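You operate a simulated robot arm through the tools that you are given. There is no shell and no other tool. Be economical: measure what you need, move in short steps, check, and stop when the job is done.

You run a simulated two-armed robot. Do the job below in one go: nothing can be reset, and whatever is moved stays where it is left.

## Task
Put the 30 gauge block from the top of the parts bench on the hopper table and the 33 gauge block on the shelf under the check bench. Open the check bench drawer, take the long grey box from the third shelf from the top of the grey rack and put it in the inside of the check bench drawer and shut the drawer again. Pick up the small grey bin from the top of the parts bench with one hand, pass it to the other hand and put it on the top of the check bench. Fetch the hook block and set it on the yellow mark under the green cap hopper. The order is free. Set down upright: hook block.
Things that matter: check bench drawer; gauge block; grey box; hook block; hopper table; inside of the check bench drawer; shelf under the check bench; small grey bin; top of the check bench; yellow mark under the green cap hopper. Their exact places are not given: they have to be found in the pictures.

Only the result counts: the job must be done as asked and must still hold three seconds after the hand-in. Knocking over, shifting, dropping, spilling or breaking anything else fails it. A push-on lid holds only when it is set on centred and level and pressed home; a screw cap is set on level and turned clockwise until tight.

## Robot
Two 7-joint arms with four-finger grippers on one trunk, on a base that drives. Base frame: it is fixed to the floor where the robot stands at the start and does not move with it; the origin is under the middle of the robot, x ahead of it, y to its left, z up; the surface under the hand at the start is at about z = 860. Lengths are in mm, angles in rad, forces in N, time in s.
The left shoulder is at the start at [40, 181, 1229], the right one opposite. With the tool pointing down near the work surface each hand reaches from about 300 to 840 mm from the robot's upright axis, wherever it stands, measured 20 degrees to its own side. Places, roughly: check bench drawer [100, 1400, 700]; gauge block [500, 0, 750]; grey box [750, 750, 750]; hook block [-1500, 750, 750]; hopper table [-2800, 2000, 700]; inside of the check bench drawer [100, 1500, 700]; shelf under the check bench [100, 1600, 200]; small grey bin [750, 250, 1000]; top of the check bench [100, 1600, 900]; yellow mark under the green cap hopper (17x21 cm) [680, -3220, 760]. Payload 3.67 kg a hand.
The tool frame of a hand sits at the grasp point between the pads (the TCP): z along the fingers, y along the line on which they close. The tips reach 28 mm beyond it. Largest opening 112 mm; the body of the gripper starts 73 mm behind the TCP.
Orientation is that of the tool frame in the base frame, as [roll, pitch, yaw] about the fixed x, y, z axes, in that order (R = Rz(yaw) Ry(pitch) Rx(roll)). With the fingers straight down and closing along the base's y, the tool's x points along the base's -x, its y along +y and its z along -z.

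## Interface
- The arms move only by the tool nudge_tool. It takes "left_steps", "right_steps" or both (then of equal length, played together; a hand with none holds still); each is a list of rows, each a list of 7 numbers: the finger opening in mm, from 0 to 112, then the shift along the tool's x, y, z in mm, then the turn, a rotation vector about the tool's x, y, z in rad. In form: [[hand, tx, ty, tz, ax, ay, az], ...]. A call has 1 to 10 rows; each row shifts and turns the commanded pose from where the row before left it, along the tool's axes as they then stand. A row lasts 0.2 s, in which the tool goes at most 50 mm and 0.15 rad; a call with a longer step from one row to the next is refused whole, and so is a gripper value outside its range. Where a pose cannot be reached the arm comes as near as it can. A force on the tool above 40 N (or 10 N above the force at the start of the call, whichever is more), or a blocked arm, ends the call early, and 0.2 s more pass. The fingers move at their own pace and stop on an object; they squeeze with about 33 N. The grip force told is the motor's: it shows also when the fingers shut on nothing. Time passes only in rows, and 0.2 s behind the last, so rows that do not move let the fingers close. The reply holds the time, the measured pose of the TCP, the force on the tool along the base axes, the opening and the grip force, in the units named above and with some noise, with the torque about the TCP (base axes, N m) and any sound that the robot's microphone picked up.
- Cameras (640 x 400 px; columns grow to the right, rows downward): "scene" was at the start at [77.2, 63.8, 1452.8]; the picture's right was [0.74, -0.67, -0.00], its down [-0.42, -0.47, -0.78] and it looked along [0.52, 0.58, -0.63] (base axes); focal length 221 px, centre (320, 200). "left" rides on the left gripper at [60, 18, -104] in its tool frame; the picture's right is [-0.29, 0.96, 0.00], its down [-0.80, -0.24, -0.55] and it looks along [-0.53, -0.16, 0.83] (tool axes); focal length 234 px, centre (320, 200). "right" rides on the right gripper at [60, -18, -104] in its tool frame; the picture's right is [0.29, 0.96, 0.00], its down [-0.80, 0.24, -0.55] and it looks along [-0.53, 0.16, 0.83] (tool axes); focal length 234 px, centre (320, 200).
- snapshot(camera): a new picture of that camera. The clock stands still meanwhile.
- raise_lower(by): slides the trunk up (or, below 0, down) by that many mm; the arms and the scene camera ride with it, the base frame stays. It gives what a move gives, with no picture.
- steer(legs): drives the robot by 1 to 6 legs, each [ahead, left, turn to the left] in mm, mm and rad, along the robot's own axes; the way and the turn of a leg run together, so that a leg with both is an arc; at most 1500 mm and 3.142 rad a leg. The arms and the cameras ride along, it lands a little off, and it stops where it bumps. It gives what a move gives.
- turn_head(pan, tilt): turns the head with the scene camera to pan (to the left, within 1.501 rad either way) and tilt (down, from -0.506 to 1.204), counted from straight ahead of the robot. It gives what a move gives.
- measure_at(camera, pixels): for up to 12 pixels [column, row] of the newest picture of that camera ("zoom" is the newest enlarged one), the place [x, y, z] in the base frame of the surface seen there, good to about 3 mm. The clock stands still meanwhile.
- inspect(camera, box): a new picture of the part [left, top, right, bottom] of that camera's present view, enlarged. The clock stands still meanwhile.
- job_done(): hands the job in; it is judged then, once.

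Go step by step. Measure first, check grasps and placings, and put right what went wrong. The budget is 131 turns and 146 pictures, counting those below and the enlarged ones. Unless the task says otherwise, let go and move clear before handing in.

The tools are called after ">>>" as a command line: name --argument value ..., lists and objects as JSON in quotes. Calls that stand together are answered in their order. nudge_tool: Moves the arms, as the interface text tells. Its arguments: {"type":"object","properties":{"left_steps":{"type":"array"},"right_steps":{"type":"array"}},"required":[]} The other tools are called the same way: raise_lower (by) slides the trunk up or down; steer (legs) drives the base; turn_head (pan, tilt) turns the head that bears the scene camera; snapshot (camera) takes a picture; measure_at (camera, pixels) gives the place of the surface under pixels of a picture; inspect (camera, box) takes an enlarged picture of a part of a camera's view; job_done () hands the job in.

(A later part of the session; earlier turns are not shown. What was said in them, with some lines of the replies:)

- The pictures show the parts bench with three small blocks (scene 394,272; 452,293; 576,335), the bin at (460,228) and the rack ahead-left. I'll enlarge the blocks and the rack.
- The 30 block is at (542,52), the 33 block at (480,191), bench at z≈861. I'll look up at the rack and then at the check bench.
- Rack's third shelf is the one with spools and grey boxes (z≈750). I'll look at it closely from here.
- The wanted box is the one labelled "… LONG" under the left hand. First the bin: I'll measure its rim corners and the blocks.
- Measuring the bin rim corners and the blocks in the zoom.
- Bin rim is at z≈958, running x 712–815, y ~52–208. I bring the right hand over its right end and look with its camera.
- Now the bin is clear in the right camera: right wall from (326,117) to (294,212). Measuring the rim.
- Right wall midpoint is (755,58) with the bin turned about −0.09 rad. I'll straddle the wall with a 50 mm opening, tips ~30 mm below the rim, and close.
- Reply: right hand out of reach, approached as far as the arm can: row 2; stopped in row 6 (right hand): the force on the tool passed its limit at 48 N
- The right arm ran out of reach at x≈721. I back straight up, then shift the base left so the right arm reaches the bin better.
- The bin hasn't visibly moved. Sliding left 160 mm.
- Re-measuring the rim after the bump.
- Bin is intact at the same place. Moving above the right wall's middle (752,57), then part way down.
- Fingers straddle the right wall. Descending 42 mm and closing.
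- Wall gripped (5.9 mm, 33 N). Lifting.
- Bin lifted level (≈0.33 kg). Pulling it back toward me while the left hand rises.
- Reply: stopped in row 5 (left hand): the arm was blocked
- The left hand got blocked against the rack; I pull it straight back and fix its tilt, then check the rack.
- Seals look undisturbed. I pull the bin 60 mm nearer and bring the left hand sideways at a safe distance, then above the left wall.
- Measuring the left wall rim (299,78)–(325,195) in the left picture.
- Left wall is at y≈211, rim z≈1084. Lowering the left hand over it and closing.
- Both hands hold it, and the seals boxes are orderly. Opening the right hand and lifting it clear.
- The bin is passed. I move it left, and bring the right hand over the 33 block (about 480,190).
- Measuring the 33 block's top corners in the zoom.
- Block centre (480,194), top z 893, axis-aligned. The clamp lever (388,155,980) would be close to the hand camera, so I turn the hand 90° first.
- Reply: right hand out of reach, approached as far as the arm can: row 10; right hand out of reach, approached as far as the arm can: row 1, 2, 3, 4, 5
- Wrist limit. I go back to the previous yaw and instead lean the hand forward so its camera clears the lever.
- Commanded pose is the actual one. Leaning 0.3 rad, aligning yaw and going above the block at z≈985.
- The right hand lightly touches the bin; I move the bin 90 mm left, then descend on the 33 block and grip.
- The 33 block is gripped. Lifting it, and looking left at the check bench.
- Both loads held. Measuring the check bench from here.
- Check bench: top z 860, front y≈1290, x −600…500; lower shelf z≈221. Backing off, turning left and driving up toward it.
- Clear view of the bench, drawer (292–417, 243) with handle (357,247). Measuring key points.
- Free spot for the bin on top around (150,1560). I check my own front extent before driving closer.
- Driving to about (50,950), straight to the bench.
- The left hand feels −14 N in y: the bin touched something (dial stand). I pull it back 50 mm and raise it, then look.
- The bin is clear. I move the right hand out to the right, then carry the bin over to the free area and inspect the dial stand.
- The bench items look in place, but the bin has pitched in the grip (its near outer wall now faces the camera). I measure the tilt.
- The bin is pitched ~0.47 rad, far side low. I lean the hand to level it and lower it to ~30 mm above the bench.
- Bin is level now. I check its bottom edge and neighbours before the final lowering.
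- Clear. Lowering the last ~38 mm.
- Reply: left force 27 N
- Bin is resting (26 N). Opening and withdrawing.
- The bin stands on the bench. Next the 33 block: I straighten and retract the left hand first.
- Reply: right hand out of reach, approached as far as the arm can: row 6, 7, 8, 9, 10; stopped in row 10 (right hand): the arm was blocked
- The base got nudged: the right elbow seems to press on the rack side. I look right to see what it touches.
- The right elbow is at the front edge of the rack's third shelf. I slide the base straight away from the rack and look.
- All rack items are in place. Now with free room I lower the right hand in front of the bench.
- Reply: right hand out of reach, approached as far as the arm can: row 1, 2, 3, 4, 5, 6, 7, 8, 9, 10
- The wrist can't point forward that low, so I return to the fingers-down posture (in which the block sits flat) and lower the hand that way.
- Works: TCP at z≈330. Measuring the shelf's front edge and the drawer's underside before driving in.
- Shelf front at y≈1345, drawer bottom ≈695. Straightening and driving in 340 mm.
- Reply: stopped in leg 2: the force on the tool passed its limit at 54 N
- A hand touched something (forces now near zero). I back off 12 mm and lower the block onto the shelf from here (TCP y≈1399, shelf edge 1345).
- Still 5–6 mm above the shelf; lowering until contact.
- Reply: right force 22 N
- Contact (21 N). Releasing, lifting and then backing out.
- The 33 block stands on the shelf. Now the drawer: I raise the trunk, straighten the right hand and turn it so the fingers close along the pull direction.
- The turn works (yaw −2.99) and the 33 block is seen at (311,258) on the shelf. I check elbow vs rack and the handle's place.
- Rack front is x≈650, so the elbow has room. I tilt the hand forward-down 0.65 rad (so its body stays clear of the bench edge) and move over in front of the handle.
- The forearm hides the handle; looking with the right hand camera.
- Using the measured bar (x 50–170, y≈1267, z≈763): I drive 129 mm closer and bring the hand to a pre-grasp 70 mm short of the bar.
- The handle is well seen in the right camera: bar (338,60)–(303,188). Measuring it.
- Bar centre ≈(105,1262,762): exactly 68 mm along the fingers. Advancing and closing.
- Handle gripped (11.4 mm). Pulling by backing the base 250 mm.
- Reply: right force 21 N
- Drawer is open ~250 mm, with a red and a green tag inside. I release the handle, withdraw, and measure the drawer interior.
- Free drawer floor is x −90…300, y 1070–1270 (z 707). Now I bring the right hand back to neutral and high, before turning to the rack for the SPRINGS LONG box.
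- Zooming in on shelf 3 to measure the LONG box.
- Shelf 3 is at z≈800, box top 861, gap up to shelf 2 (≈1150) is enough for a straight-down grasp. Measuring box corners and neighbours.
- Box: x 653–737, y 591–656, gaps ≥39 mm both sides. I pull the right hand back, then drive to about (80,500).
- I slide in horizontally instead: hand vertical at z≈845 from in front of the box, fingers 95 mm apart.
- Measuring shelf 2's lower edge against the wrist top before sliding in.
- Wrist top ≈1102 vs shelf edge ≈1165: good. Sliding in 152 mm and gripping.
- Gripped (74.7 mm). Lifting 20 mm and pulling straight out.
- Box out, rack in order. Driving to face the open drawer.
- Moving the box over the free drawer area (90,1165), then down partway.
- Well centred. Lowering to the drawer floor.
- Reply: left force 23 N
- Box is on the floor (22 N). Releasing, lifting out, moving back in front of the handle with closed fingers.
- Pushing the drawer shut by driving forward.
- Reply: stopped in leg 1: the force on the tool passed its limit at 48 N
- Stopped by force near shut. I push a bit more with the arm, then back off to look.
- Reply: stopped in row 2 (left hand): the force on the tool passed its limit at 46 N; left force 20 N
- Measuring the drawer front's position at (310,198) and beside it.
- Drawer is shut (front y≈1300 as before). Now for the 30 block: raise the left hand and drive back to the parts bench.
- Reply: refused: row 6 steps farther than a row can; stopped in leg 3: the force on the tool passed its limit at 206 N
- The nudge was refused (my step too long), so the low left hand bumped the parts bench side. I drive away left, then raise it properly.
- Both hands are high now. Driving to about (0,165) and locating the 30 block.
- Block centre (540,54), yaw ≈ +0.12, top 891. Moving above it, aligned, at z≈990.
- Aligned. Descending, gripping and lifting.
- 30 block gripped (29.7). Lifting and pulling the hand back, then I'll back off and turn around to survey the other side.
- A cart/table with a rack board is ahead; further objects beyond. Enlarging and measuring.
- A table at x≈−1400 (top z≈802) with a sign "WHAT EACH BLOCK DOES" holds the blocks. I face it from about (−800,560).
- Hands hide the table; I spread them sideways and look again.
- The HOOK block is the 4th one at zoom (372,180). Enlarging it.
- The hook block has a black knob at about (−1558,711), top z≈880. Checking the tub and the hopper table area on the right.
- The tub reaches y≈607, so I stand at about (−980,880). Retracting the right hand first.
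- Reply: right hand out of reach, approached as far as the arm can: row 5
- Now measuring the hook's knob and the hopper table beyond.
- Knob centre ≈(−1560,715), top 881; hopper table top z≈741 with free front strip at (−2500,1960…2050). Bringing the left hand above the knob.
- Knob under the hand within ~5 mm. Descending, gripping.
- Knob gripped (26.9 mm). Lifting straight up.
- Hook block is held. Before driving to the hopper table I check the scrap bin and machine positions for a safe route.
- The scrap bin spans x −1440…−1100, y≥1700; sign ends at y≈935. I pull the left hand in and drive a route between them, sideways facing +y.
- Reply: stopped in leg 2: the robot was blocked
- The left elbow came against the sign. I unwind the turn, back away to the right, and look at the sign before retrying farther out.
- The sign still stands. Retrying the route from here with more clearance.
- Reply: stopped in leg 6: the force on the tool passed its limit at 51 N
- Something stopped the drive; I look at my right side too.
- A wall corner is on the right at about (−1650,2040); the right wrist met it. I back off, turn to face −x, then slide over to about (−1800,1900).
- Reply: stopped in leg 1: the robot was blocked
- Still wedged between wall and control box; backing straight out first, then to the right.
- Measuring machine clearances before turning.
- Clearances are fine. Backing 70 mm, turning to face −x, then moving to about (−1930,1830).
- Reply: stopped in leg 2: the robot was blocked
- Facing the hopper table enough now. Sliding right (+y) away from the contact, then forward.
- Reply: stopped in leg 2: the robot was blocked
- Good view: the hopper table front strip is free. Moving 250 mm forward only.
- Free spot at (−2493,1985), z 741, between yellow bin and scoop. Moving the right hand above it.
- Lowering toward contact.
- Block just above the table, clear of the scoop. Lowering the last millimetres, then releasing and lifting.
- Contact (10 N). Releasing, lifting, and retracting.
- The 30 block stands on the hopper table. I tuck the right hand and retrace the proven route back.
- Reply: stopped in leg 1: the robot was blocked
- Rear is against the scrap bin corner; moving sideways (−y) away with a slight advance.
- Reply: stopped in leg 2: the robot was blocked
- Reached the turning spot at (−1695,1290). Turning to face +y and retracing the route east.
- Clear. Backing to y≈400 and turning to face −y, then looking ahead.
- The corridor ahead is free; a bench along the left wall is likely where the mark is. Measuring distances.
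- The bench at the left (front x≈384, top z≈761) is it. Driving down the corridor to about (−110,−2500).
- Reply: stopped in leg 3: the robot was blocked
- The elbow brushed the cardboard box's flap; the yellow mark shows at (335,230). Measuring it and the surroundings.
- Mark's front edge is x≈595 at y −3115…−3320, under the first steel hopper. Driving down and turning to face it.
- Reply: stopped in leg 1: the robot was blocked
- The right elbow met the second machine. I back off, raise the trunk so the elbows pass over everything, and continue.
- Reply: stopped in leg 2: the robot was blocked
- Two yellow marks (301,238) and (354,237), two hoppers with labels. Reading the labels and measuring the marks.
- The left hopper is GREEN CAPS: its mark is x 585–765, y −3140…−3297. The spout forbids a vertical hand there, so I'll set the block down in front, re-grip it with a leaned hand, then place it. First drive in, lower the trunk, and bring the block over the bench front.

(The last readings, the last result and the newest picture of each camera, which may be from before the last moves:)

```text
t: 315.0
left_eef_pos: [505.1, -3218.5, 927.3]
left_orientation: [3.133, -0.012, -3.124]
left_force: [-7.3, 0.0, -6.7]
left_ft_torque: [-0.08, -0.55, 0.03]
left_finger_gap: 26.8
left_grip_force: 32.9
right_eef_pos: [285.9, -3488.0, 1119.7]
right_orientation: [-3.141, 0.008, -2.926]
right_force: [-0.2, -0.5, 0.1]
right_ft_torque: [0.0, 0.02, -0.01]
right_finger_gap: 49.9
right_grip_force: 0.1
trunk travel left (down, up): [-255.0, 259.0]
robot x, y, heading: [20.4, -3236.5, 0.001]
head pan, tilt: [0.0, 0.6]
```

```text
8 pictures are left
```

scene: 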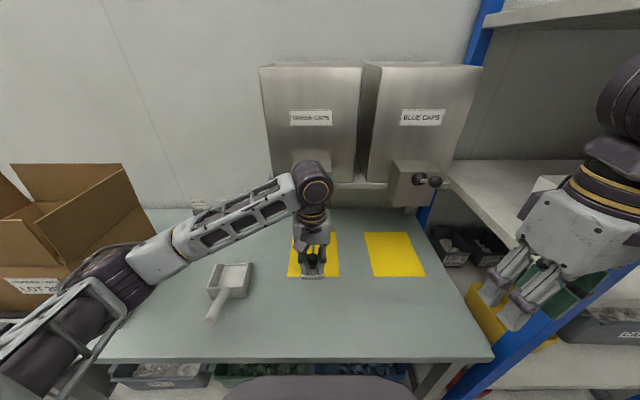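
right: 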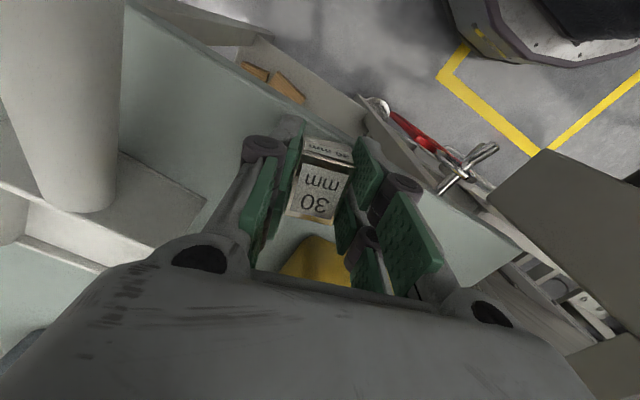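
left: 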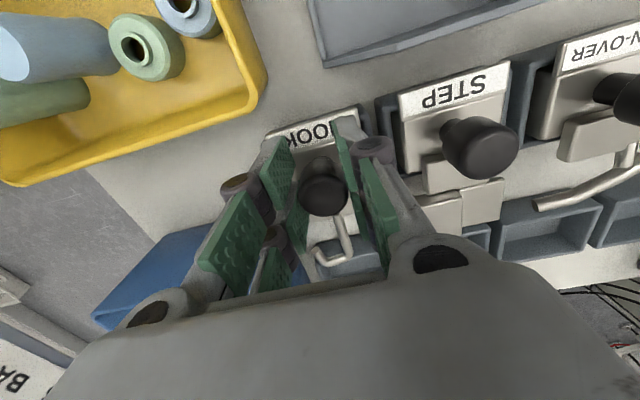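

The wrist already touched the spout lever, confirming the plan. I back 55 mm, set the block on the bench, open, lean the hand 0.8 rad about the knob and re-grip.

>>> nudge_tool --left_steps '[[0, 30, 0, 0, 0, 0, 0], [0, 28, 0, 0, 0, 0, 0], [0, 0, 0, 40, 0, 0, 0], [0, 0, 0, 34, 0, 0, 0], [0, 0, 0, 5, 0, 0, 0]]'

>>> nudge_tool --left_steps '[[0, 0, 0, 3, 0, 0, 0], [0, 0, 0, 3, 0, 0, 0], [0, 0, 0, 3, 0, 0, 0], [0, 0, 0, 3, 0, 0, 0], [0, 0, 0, 3, 0, 0, 0], [0, 0, 0, 3, 0, 0, 0], [0, 0, 0, 3, 0, 0, 0], [0, 0, 0, 3, 0, 0, 0], [0, 0, 0, 3, 0, 0, 0], [0, 0, 0, 3, 0, 0, 0]]'

>>> snapshot --camera "left"

```text
t: 316.2
left_eef_pos: [447.5, -3216.1, 848.9]
left_orientation: [3.136, -0.01, -3.123]
left_force: [-0.8, 0.6, -2.9]
left_ft_torque: [-0.02, 0.03, 0.03]
left_finger_gap: 26.6
left_grip_force: 33.7
right_eef_pos: [287.9, -3488.8, 1117.9]
right_orientation: [-3.141, 0.01, -2.925]
right_force: [-0.2, -0.3, -0.2]
right_ft_torque: [-0.03, 0.01, 0.01]
right_finger_gap: 50.0
right_grip_force: 0.0
trunk travel left (down, up): [-255.0, 259.0]
robot x, y, heading: [20.2, -3236.7, -0.002]
head pan, tilt: [0.0, 0.6]
```

```text
t: 318.0
left_eef_pos: [447.5, -3215.7, 830.5]
left_orientation: [3.139, -0.004, -3.126]
left_force: [-6.1, 3.4, 13.8]
left_ft_torque: [-0.07, 0.04, 0.0]
left_finger_gap: 26.7
left_grip_force: 32.9
right_eef_pos: [286.6, -3488.0, 1118.7]
right_orientation: [3.141, 0.011, -2.926]
right_force: [0.9, -0.1, 0.3]
right_ft_torque: [-0.01, 0.06, 0.02]
right_finger_gap: 50.1
right_grip_force: 0.1
trunk travel left (down, up): [-255.0, 259.0]
robot x, y, heading: [23.7, -3240.0, -0.003]
head pan, tilt: [0.0, 0.6]
stopped in row 8 (left hand): the force on the tool passed its limit at 44 N (the readings are from after the stop); the commanded pose is now the measured one
```

```text
7 pictures are left
```

left: 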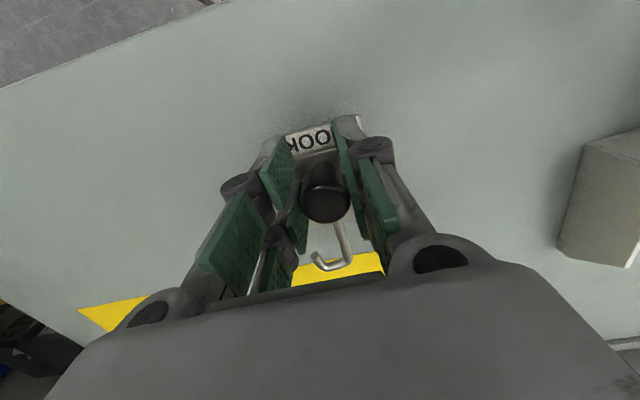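

Block stands on the bench (contact at TCP z≈831). Opening, leaning about the knob, re-gripping and lifting 30 mm.

>>> nudge_tool --left_steps '[[48, 0, 0, 0, 0, 0, 0], [48, 0, 0, 0, 0, 0, 0], [48, 0, 0, 0, 0, -0.134, 0], [48, 0, 0, 0, 0, -0.134, 0], [48, 0, 0, 0, 0, -0.134, 0], [48, 0, 0, 0, 0, -0.134, 0], [48, 0, 0, 0, 0, -0.134, 0], [48, 6, 0, 0, 0, -0.13, 0]]'

>>> nudge_tool --left_steps '[[0, 0, 0, 0, 0, 0, 0], [0, 0, 0, 0, 0, 0, 0], [0, 0, 0, 0, 0, 0, 0], [0, -7, 0, -7, 0, 0, 0], [0, -14, 0, -14, 0, 0, 0]]'

>>> inspect --camera "scene" --box '[240, 180, 420, 320]'

>>> snapshot --camera "left"

```text
t: 319.8
left_eef_pos: [444.1, -3217.8, 830.3]
left_orientation: [-3.141, 0.807, -3.125]
left_force: [0.5, 1.4, 26.2]
left_ft_torque: [0.14, -0.1, 0.09]
left_finger_gap: 48.5
left_grip_force: 0.1
right_eef_pos: [285.3, -3488.1, 1118.6]
right_orientation: [3.139, 0.01, -2.925]
right_force: [0.2, -0.2, -0.2]
right_ft_torque: [0.0, 0.0, -0.01]
right_finger_gap: 49.7
right_grip_force: 0.0
trunk travel left (down, up): [-255.0, 259.0]
robot x, y, heading: [24.3, -3237.7, -0.001]
head pan, tilt: [0.0, 0.6]
```

```text
t: 320.3
left_eef_pos: [445.7, -3218.4, 830.6]
left_orientation: [-3.139, 0.805, -3.123]
left_force: [-6.1, 1.8, 13.3]
left_ft_torque: [0.16, 0.54, -0.03]
left_finger_gap: 27.2
left_grip_force: 32.9
right_eef_pos: [286.9, -3487.4, 1119.0]
right_orientation: [-3.141, 0.01, -2.925]
right_force: [0.3, -0.6, 0.0]
right_ft_torque: [-0.01, 0.04, -0.02]
right_finger_gap: 50.1
right_grip_force: 0.1
trunk travel left (down, up): [-255.0, 259.0]
robot x, y, heading: [21.6, -3232.9, -0.006]
head pan, tilt: [0.0, 0.6]
stopped in row 2 (left hand): the force on the tool passed its limit at 42 N (the readings are from after the stop); the commanded pose is now the measured one
```

```text
2.86 times, centred on (330, 250) of scene
```

zoom: 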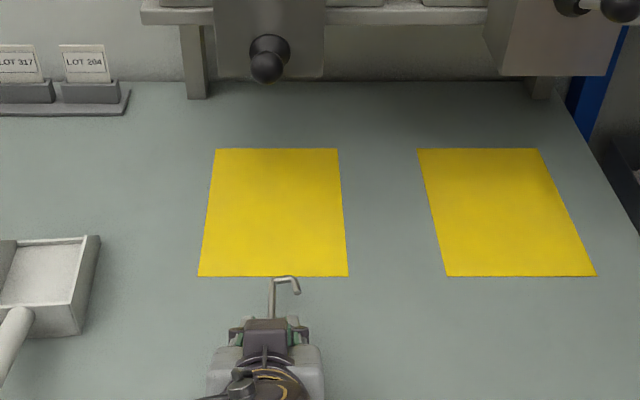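

```text
5 pictures are left
```

left: 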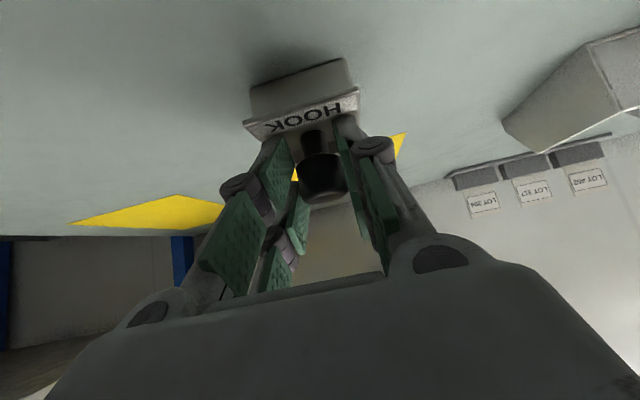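

Knob re-gripped at 27.2 mm with the leaned hand. Lifting slightly, moving 212 mm forward onto the mark, then lowering to contact.

>>> nudge_tool --left_steps '[[0, -5, 0, -5, 0, 0, 0], [0, -5.5, 0, -5.2, 0, 0, 0], [0, -29.4, 0, 30.6, 0, 0, 0], [0, -29.4, 0, 30.6, 0, 0, 0], [0, -29.4, 0, 30.6, 0, 0, 0], [0, -29.4, 0, 30.6, 0, 0, 0], [0, -29.4, 0, 30.6, 0, 0, 0]]'

>>> inspect --camera "scene" --box '[240, 180, 420, 320]'

>>> nudge_tool --left_steps '[[0, 2.1, 0, 2, 0, 0, 0], [0, 2.1, 0, 2, 0, 0, 0], [0, 2.1, 0, 2, 0, 0, 0], [0, 2.1, 0, 2, 0, 0, 0], [0, 2.1, 0, 2, 0, 0, 0], [0, 2.1, 0, 2, 0, 0, 0], [0, 2.1, 0, 2, 0, 0, 0], [0, 2.1, 0, 2, 0, 0, 0]]'

>>> snapshot --camera "left"

```text
t: 321.9
left_eef_pos: [659.4, -3215.1, 844.0]
left_orientation: [-3.14, 0.804, -3.124]
left_force: [0.1, -0.5, -2.1]
left_ft_torque: [-0.02, 0.11, -0.01]
left_finger_gap: 26.9
left_grip_force: 33.0
right_eef_pos: [288.6, -3489.3, 1118.3]
right_orientation: [3.141, 0.007, -2.924]
right_force: [0.3, -0.6, 0.1]
right_ft_torque: [0.02, 0.04, 0.02]
right_finger_gap: 50.1
right_grip_force: 0.1
trunk travel left (down, up): [-255.0, 259.0]
robot x, y, heading: [21.7, -3235.5, -0.003]
head pan, tilt: [0.0, 0.6]
```

```text
2.86 times, centred on (330, 250) of scene
```

zoom: 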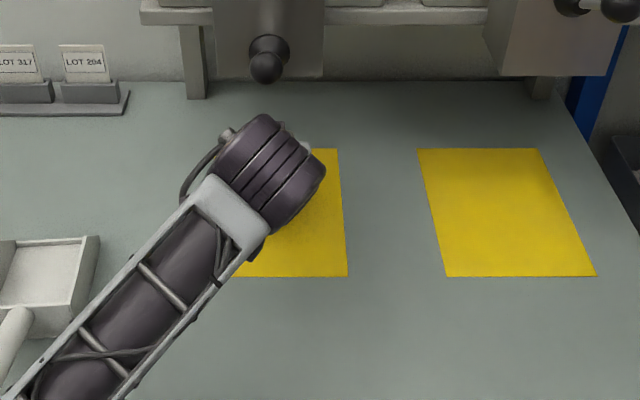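

```text
t: 323.7
left_eef_pos: [660.1, -3215.2, 830.9]
left_orientation: [-3.132, 0.824, -3.117]
left_force: [-5.8, 0.8, 15.8]
left_ft_torque: [0.58, 0.58, 0.25]
left_finger_gap: 27.0
left_grip_force: 33.0
right_eef_pos: [287.0, -3487.6, 1118.5]
right_orientation: [3.14, 0.01, -2.925]
right_force: [1.0, 0.2, 0.2]
right_ft_torque: [-0.02, 0.04, -0.01]
right_finger_gap: 50.2
right_grip_force: 0.1
trunk travel left (down, up): [-255.0, 259.0]
robot x, y, heading: [22.5, -3238.0, -0.002]
head pan, tilt: [0.0, 0.6]
stopped in row 8 (left hand): the force on the tool passed its limit at 42 N (the readings are from after the stop); the commanded pose is now the measured one
```

```text
3 pictures are left
5 turns are left
```

left: 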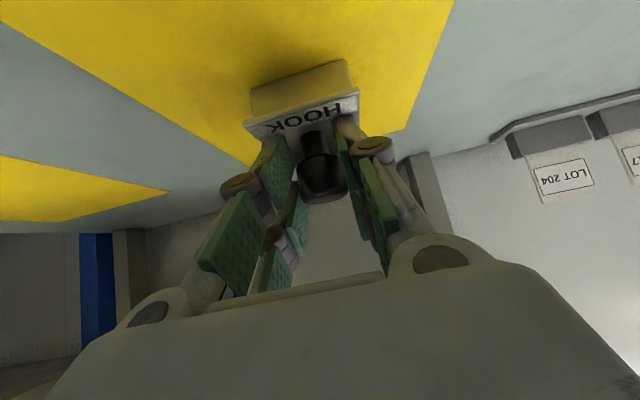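

The hook block rests on the yellow mark. Opening and withdrawing back along the fingers.

>>> nudge_tool --left_steps '[[48, 0, 0, 0, 0, 0, 0], [48, 0, 0, 0, 0, 0, 0], [48, 0, 0, -12, 0, 0, 0], [48, 0, 0, -30, 0, 0, 0], [48, 0, 0, -45, 0, 0, 0], [48, 0, 0, -45, 0, 0, 0], [48, 0, 0, -45, 0, 0, 0], [48, 0, 0, -45, 0, 0, 0]]'

>>> snapshot --camera "left"

>>> inspect --camera "scene" --box '[220, 160, 420, 320]'

```text
t: 325.7
left_eef_pos: [507.1, -3179.6, 959.1]
left_orientation: [2.974, 0.828, 3.07]
left_force: [-0.1, 0.9, -0.2]
left_ft_torque: [-0.01, -0.01, 0.0]
left_finger_gap: 48.1
left_grip_force: 0.1
right_eef_pos: [288.2, -3487.6, 1119.5]
right_orientation: [3.141, 0.01, -2.922]
right_force: [-0.1, -0.1, 0.4]
right_ft_torque: [0.01, 0.04, 0.02]
right_finger_gap: 50.1
right_grip_force: 0.0
trunk travel left (down, up): [-255.0, 259.0]
robot x, y, heading: [20.7, -3231.2, 0.003]
head pan, tilt: [0.0, 0.6]
stopped in row 8 (left hand): the arm was blocked; the commanded pose is now the measured one
```

```text
2 pictures are left
```

left: 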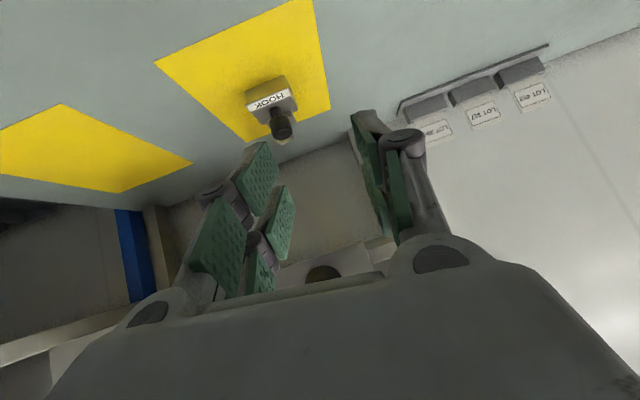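

```text
2.50 times, centred on (320, 240) of scene
4 turns are left
```

zoom: 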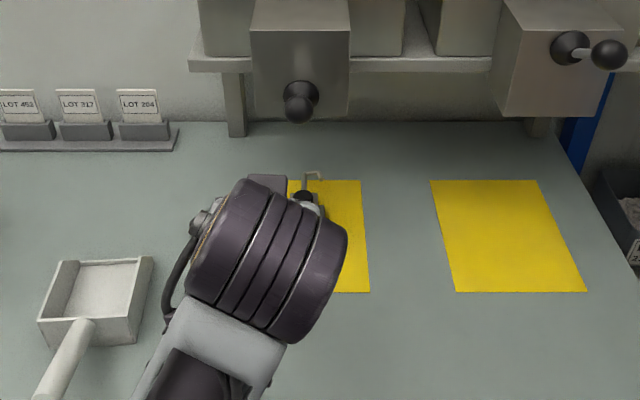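

The hook block stands upright on the green-cap mark and the hand is off it. I back the robot clear and hand in.

>>> steer --legs '[[-200, 0, 0]]'

>>> snapshot --camera "scene"

```text
t: 327.4
left_eef_pos: [305.4, -3181.1, 959.0]
left_orientation: [2.971, 0.827, 3.069]
left_force: [-0.8, 0.7, 0.4]
left_ft_torque: [0.0, -0.01, -0.02]
left_finger_gap: 48.1
left_grip_force: 0.0
right_eef_pos: [83.5, -3488.0, 1118.5]
right_orientation: [3.141, 0.01, -2.925]
right_force: [-0.4, 0.6, 0.1]
right_ft_torque: [0.01, -0.04, -0.02]
right_finger_gap: 49.9
right_grip_force: 0.0
trunk travel left (down, up): [-255.0, 259.0]
robot x, y, heading: [-178.1, -3235.2, -0.006]
head pan, tilt: [0.0, 0.6]
```

```text
0 pictures are left
3 turns are left
```

scene: 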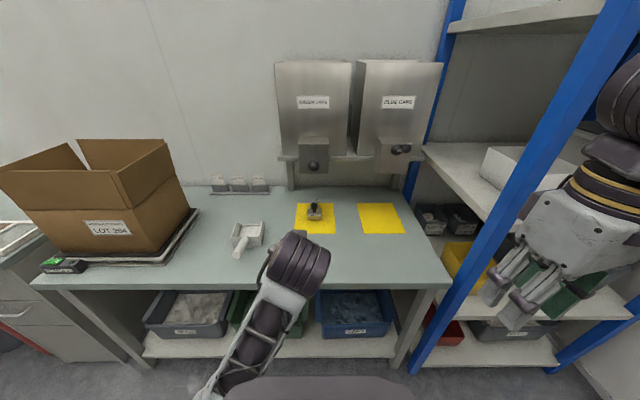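

The last picture shows the hook block upright on the green-cap mark at (315,212), with both hands empty and clear. Handing in.

>>> job_done

```text
The job is handed in.
```

I put everything where you asked and handed the job in, but the robot bumped several things on the way and I couldn't check that none of them moved.

- **30 gauge block:** on the front of the hopper table.
- **33 gauge block:** on the shelf under the check bench.
- **Long grey box:** in the check bench drawer. It is the one labelled SPRINGS LONG. The drawer is shut, with its front back where it started.
- **Small grey bin:** picked up by the right hand, passed to the left, and set on top of the check bench. Its contents were still inside when I let go.
- **Hook block:** upright on the yellow mark under the GREEN CAPS hopper.

**Bumps:**
- **Grey rack:** an arm pressed against it twice, once hard enough to push the robot's base. The items looked in place afterwards.
- **Dial stand on the check bench:** the bin hit it. Its base looked in place, but I could not tell whether its arm had turned.
- **Parts bench:** the left hand hit its side at about 206 N. I saw no change, but did not measure the bench again.
- **Sign board at the blocks table:** an elbow pressed against it. It was still standing.
- **Scrap bin:** the base was stopped twice close to it, probably by the bin itself. I did not check whether it moved.
- **Second machine in the corridor:** an arm was stopped there, probably by the machine. I did not check the machine. The cardboard box on the bench opposite may also have been touched. It looked square in the last picture.
- **GREEN CAPS hopper:** the wrist touched the outlet lever lightly. I saw no change in it.
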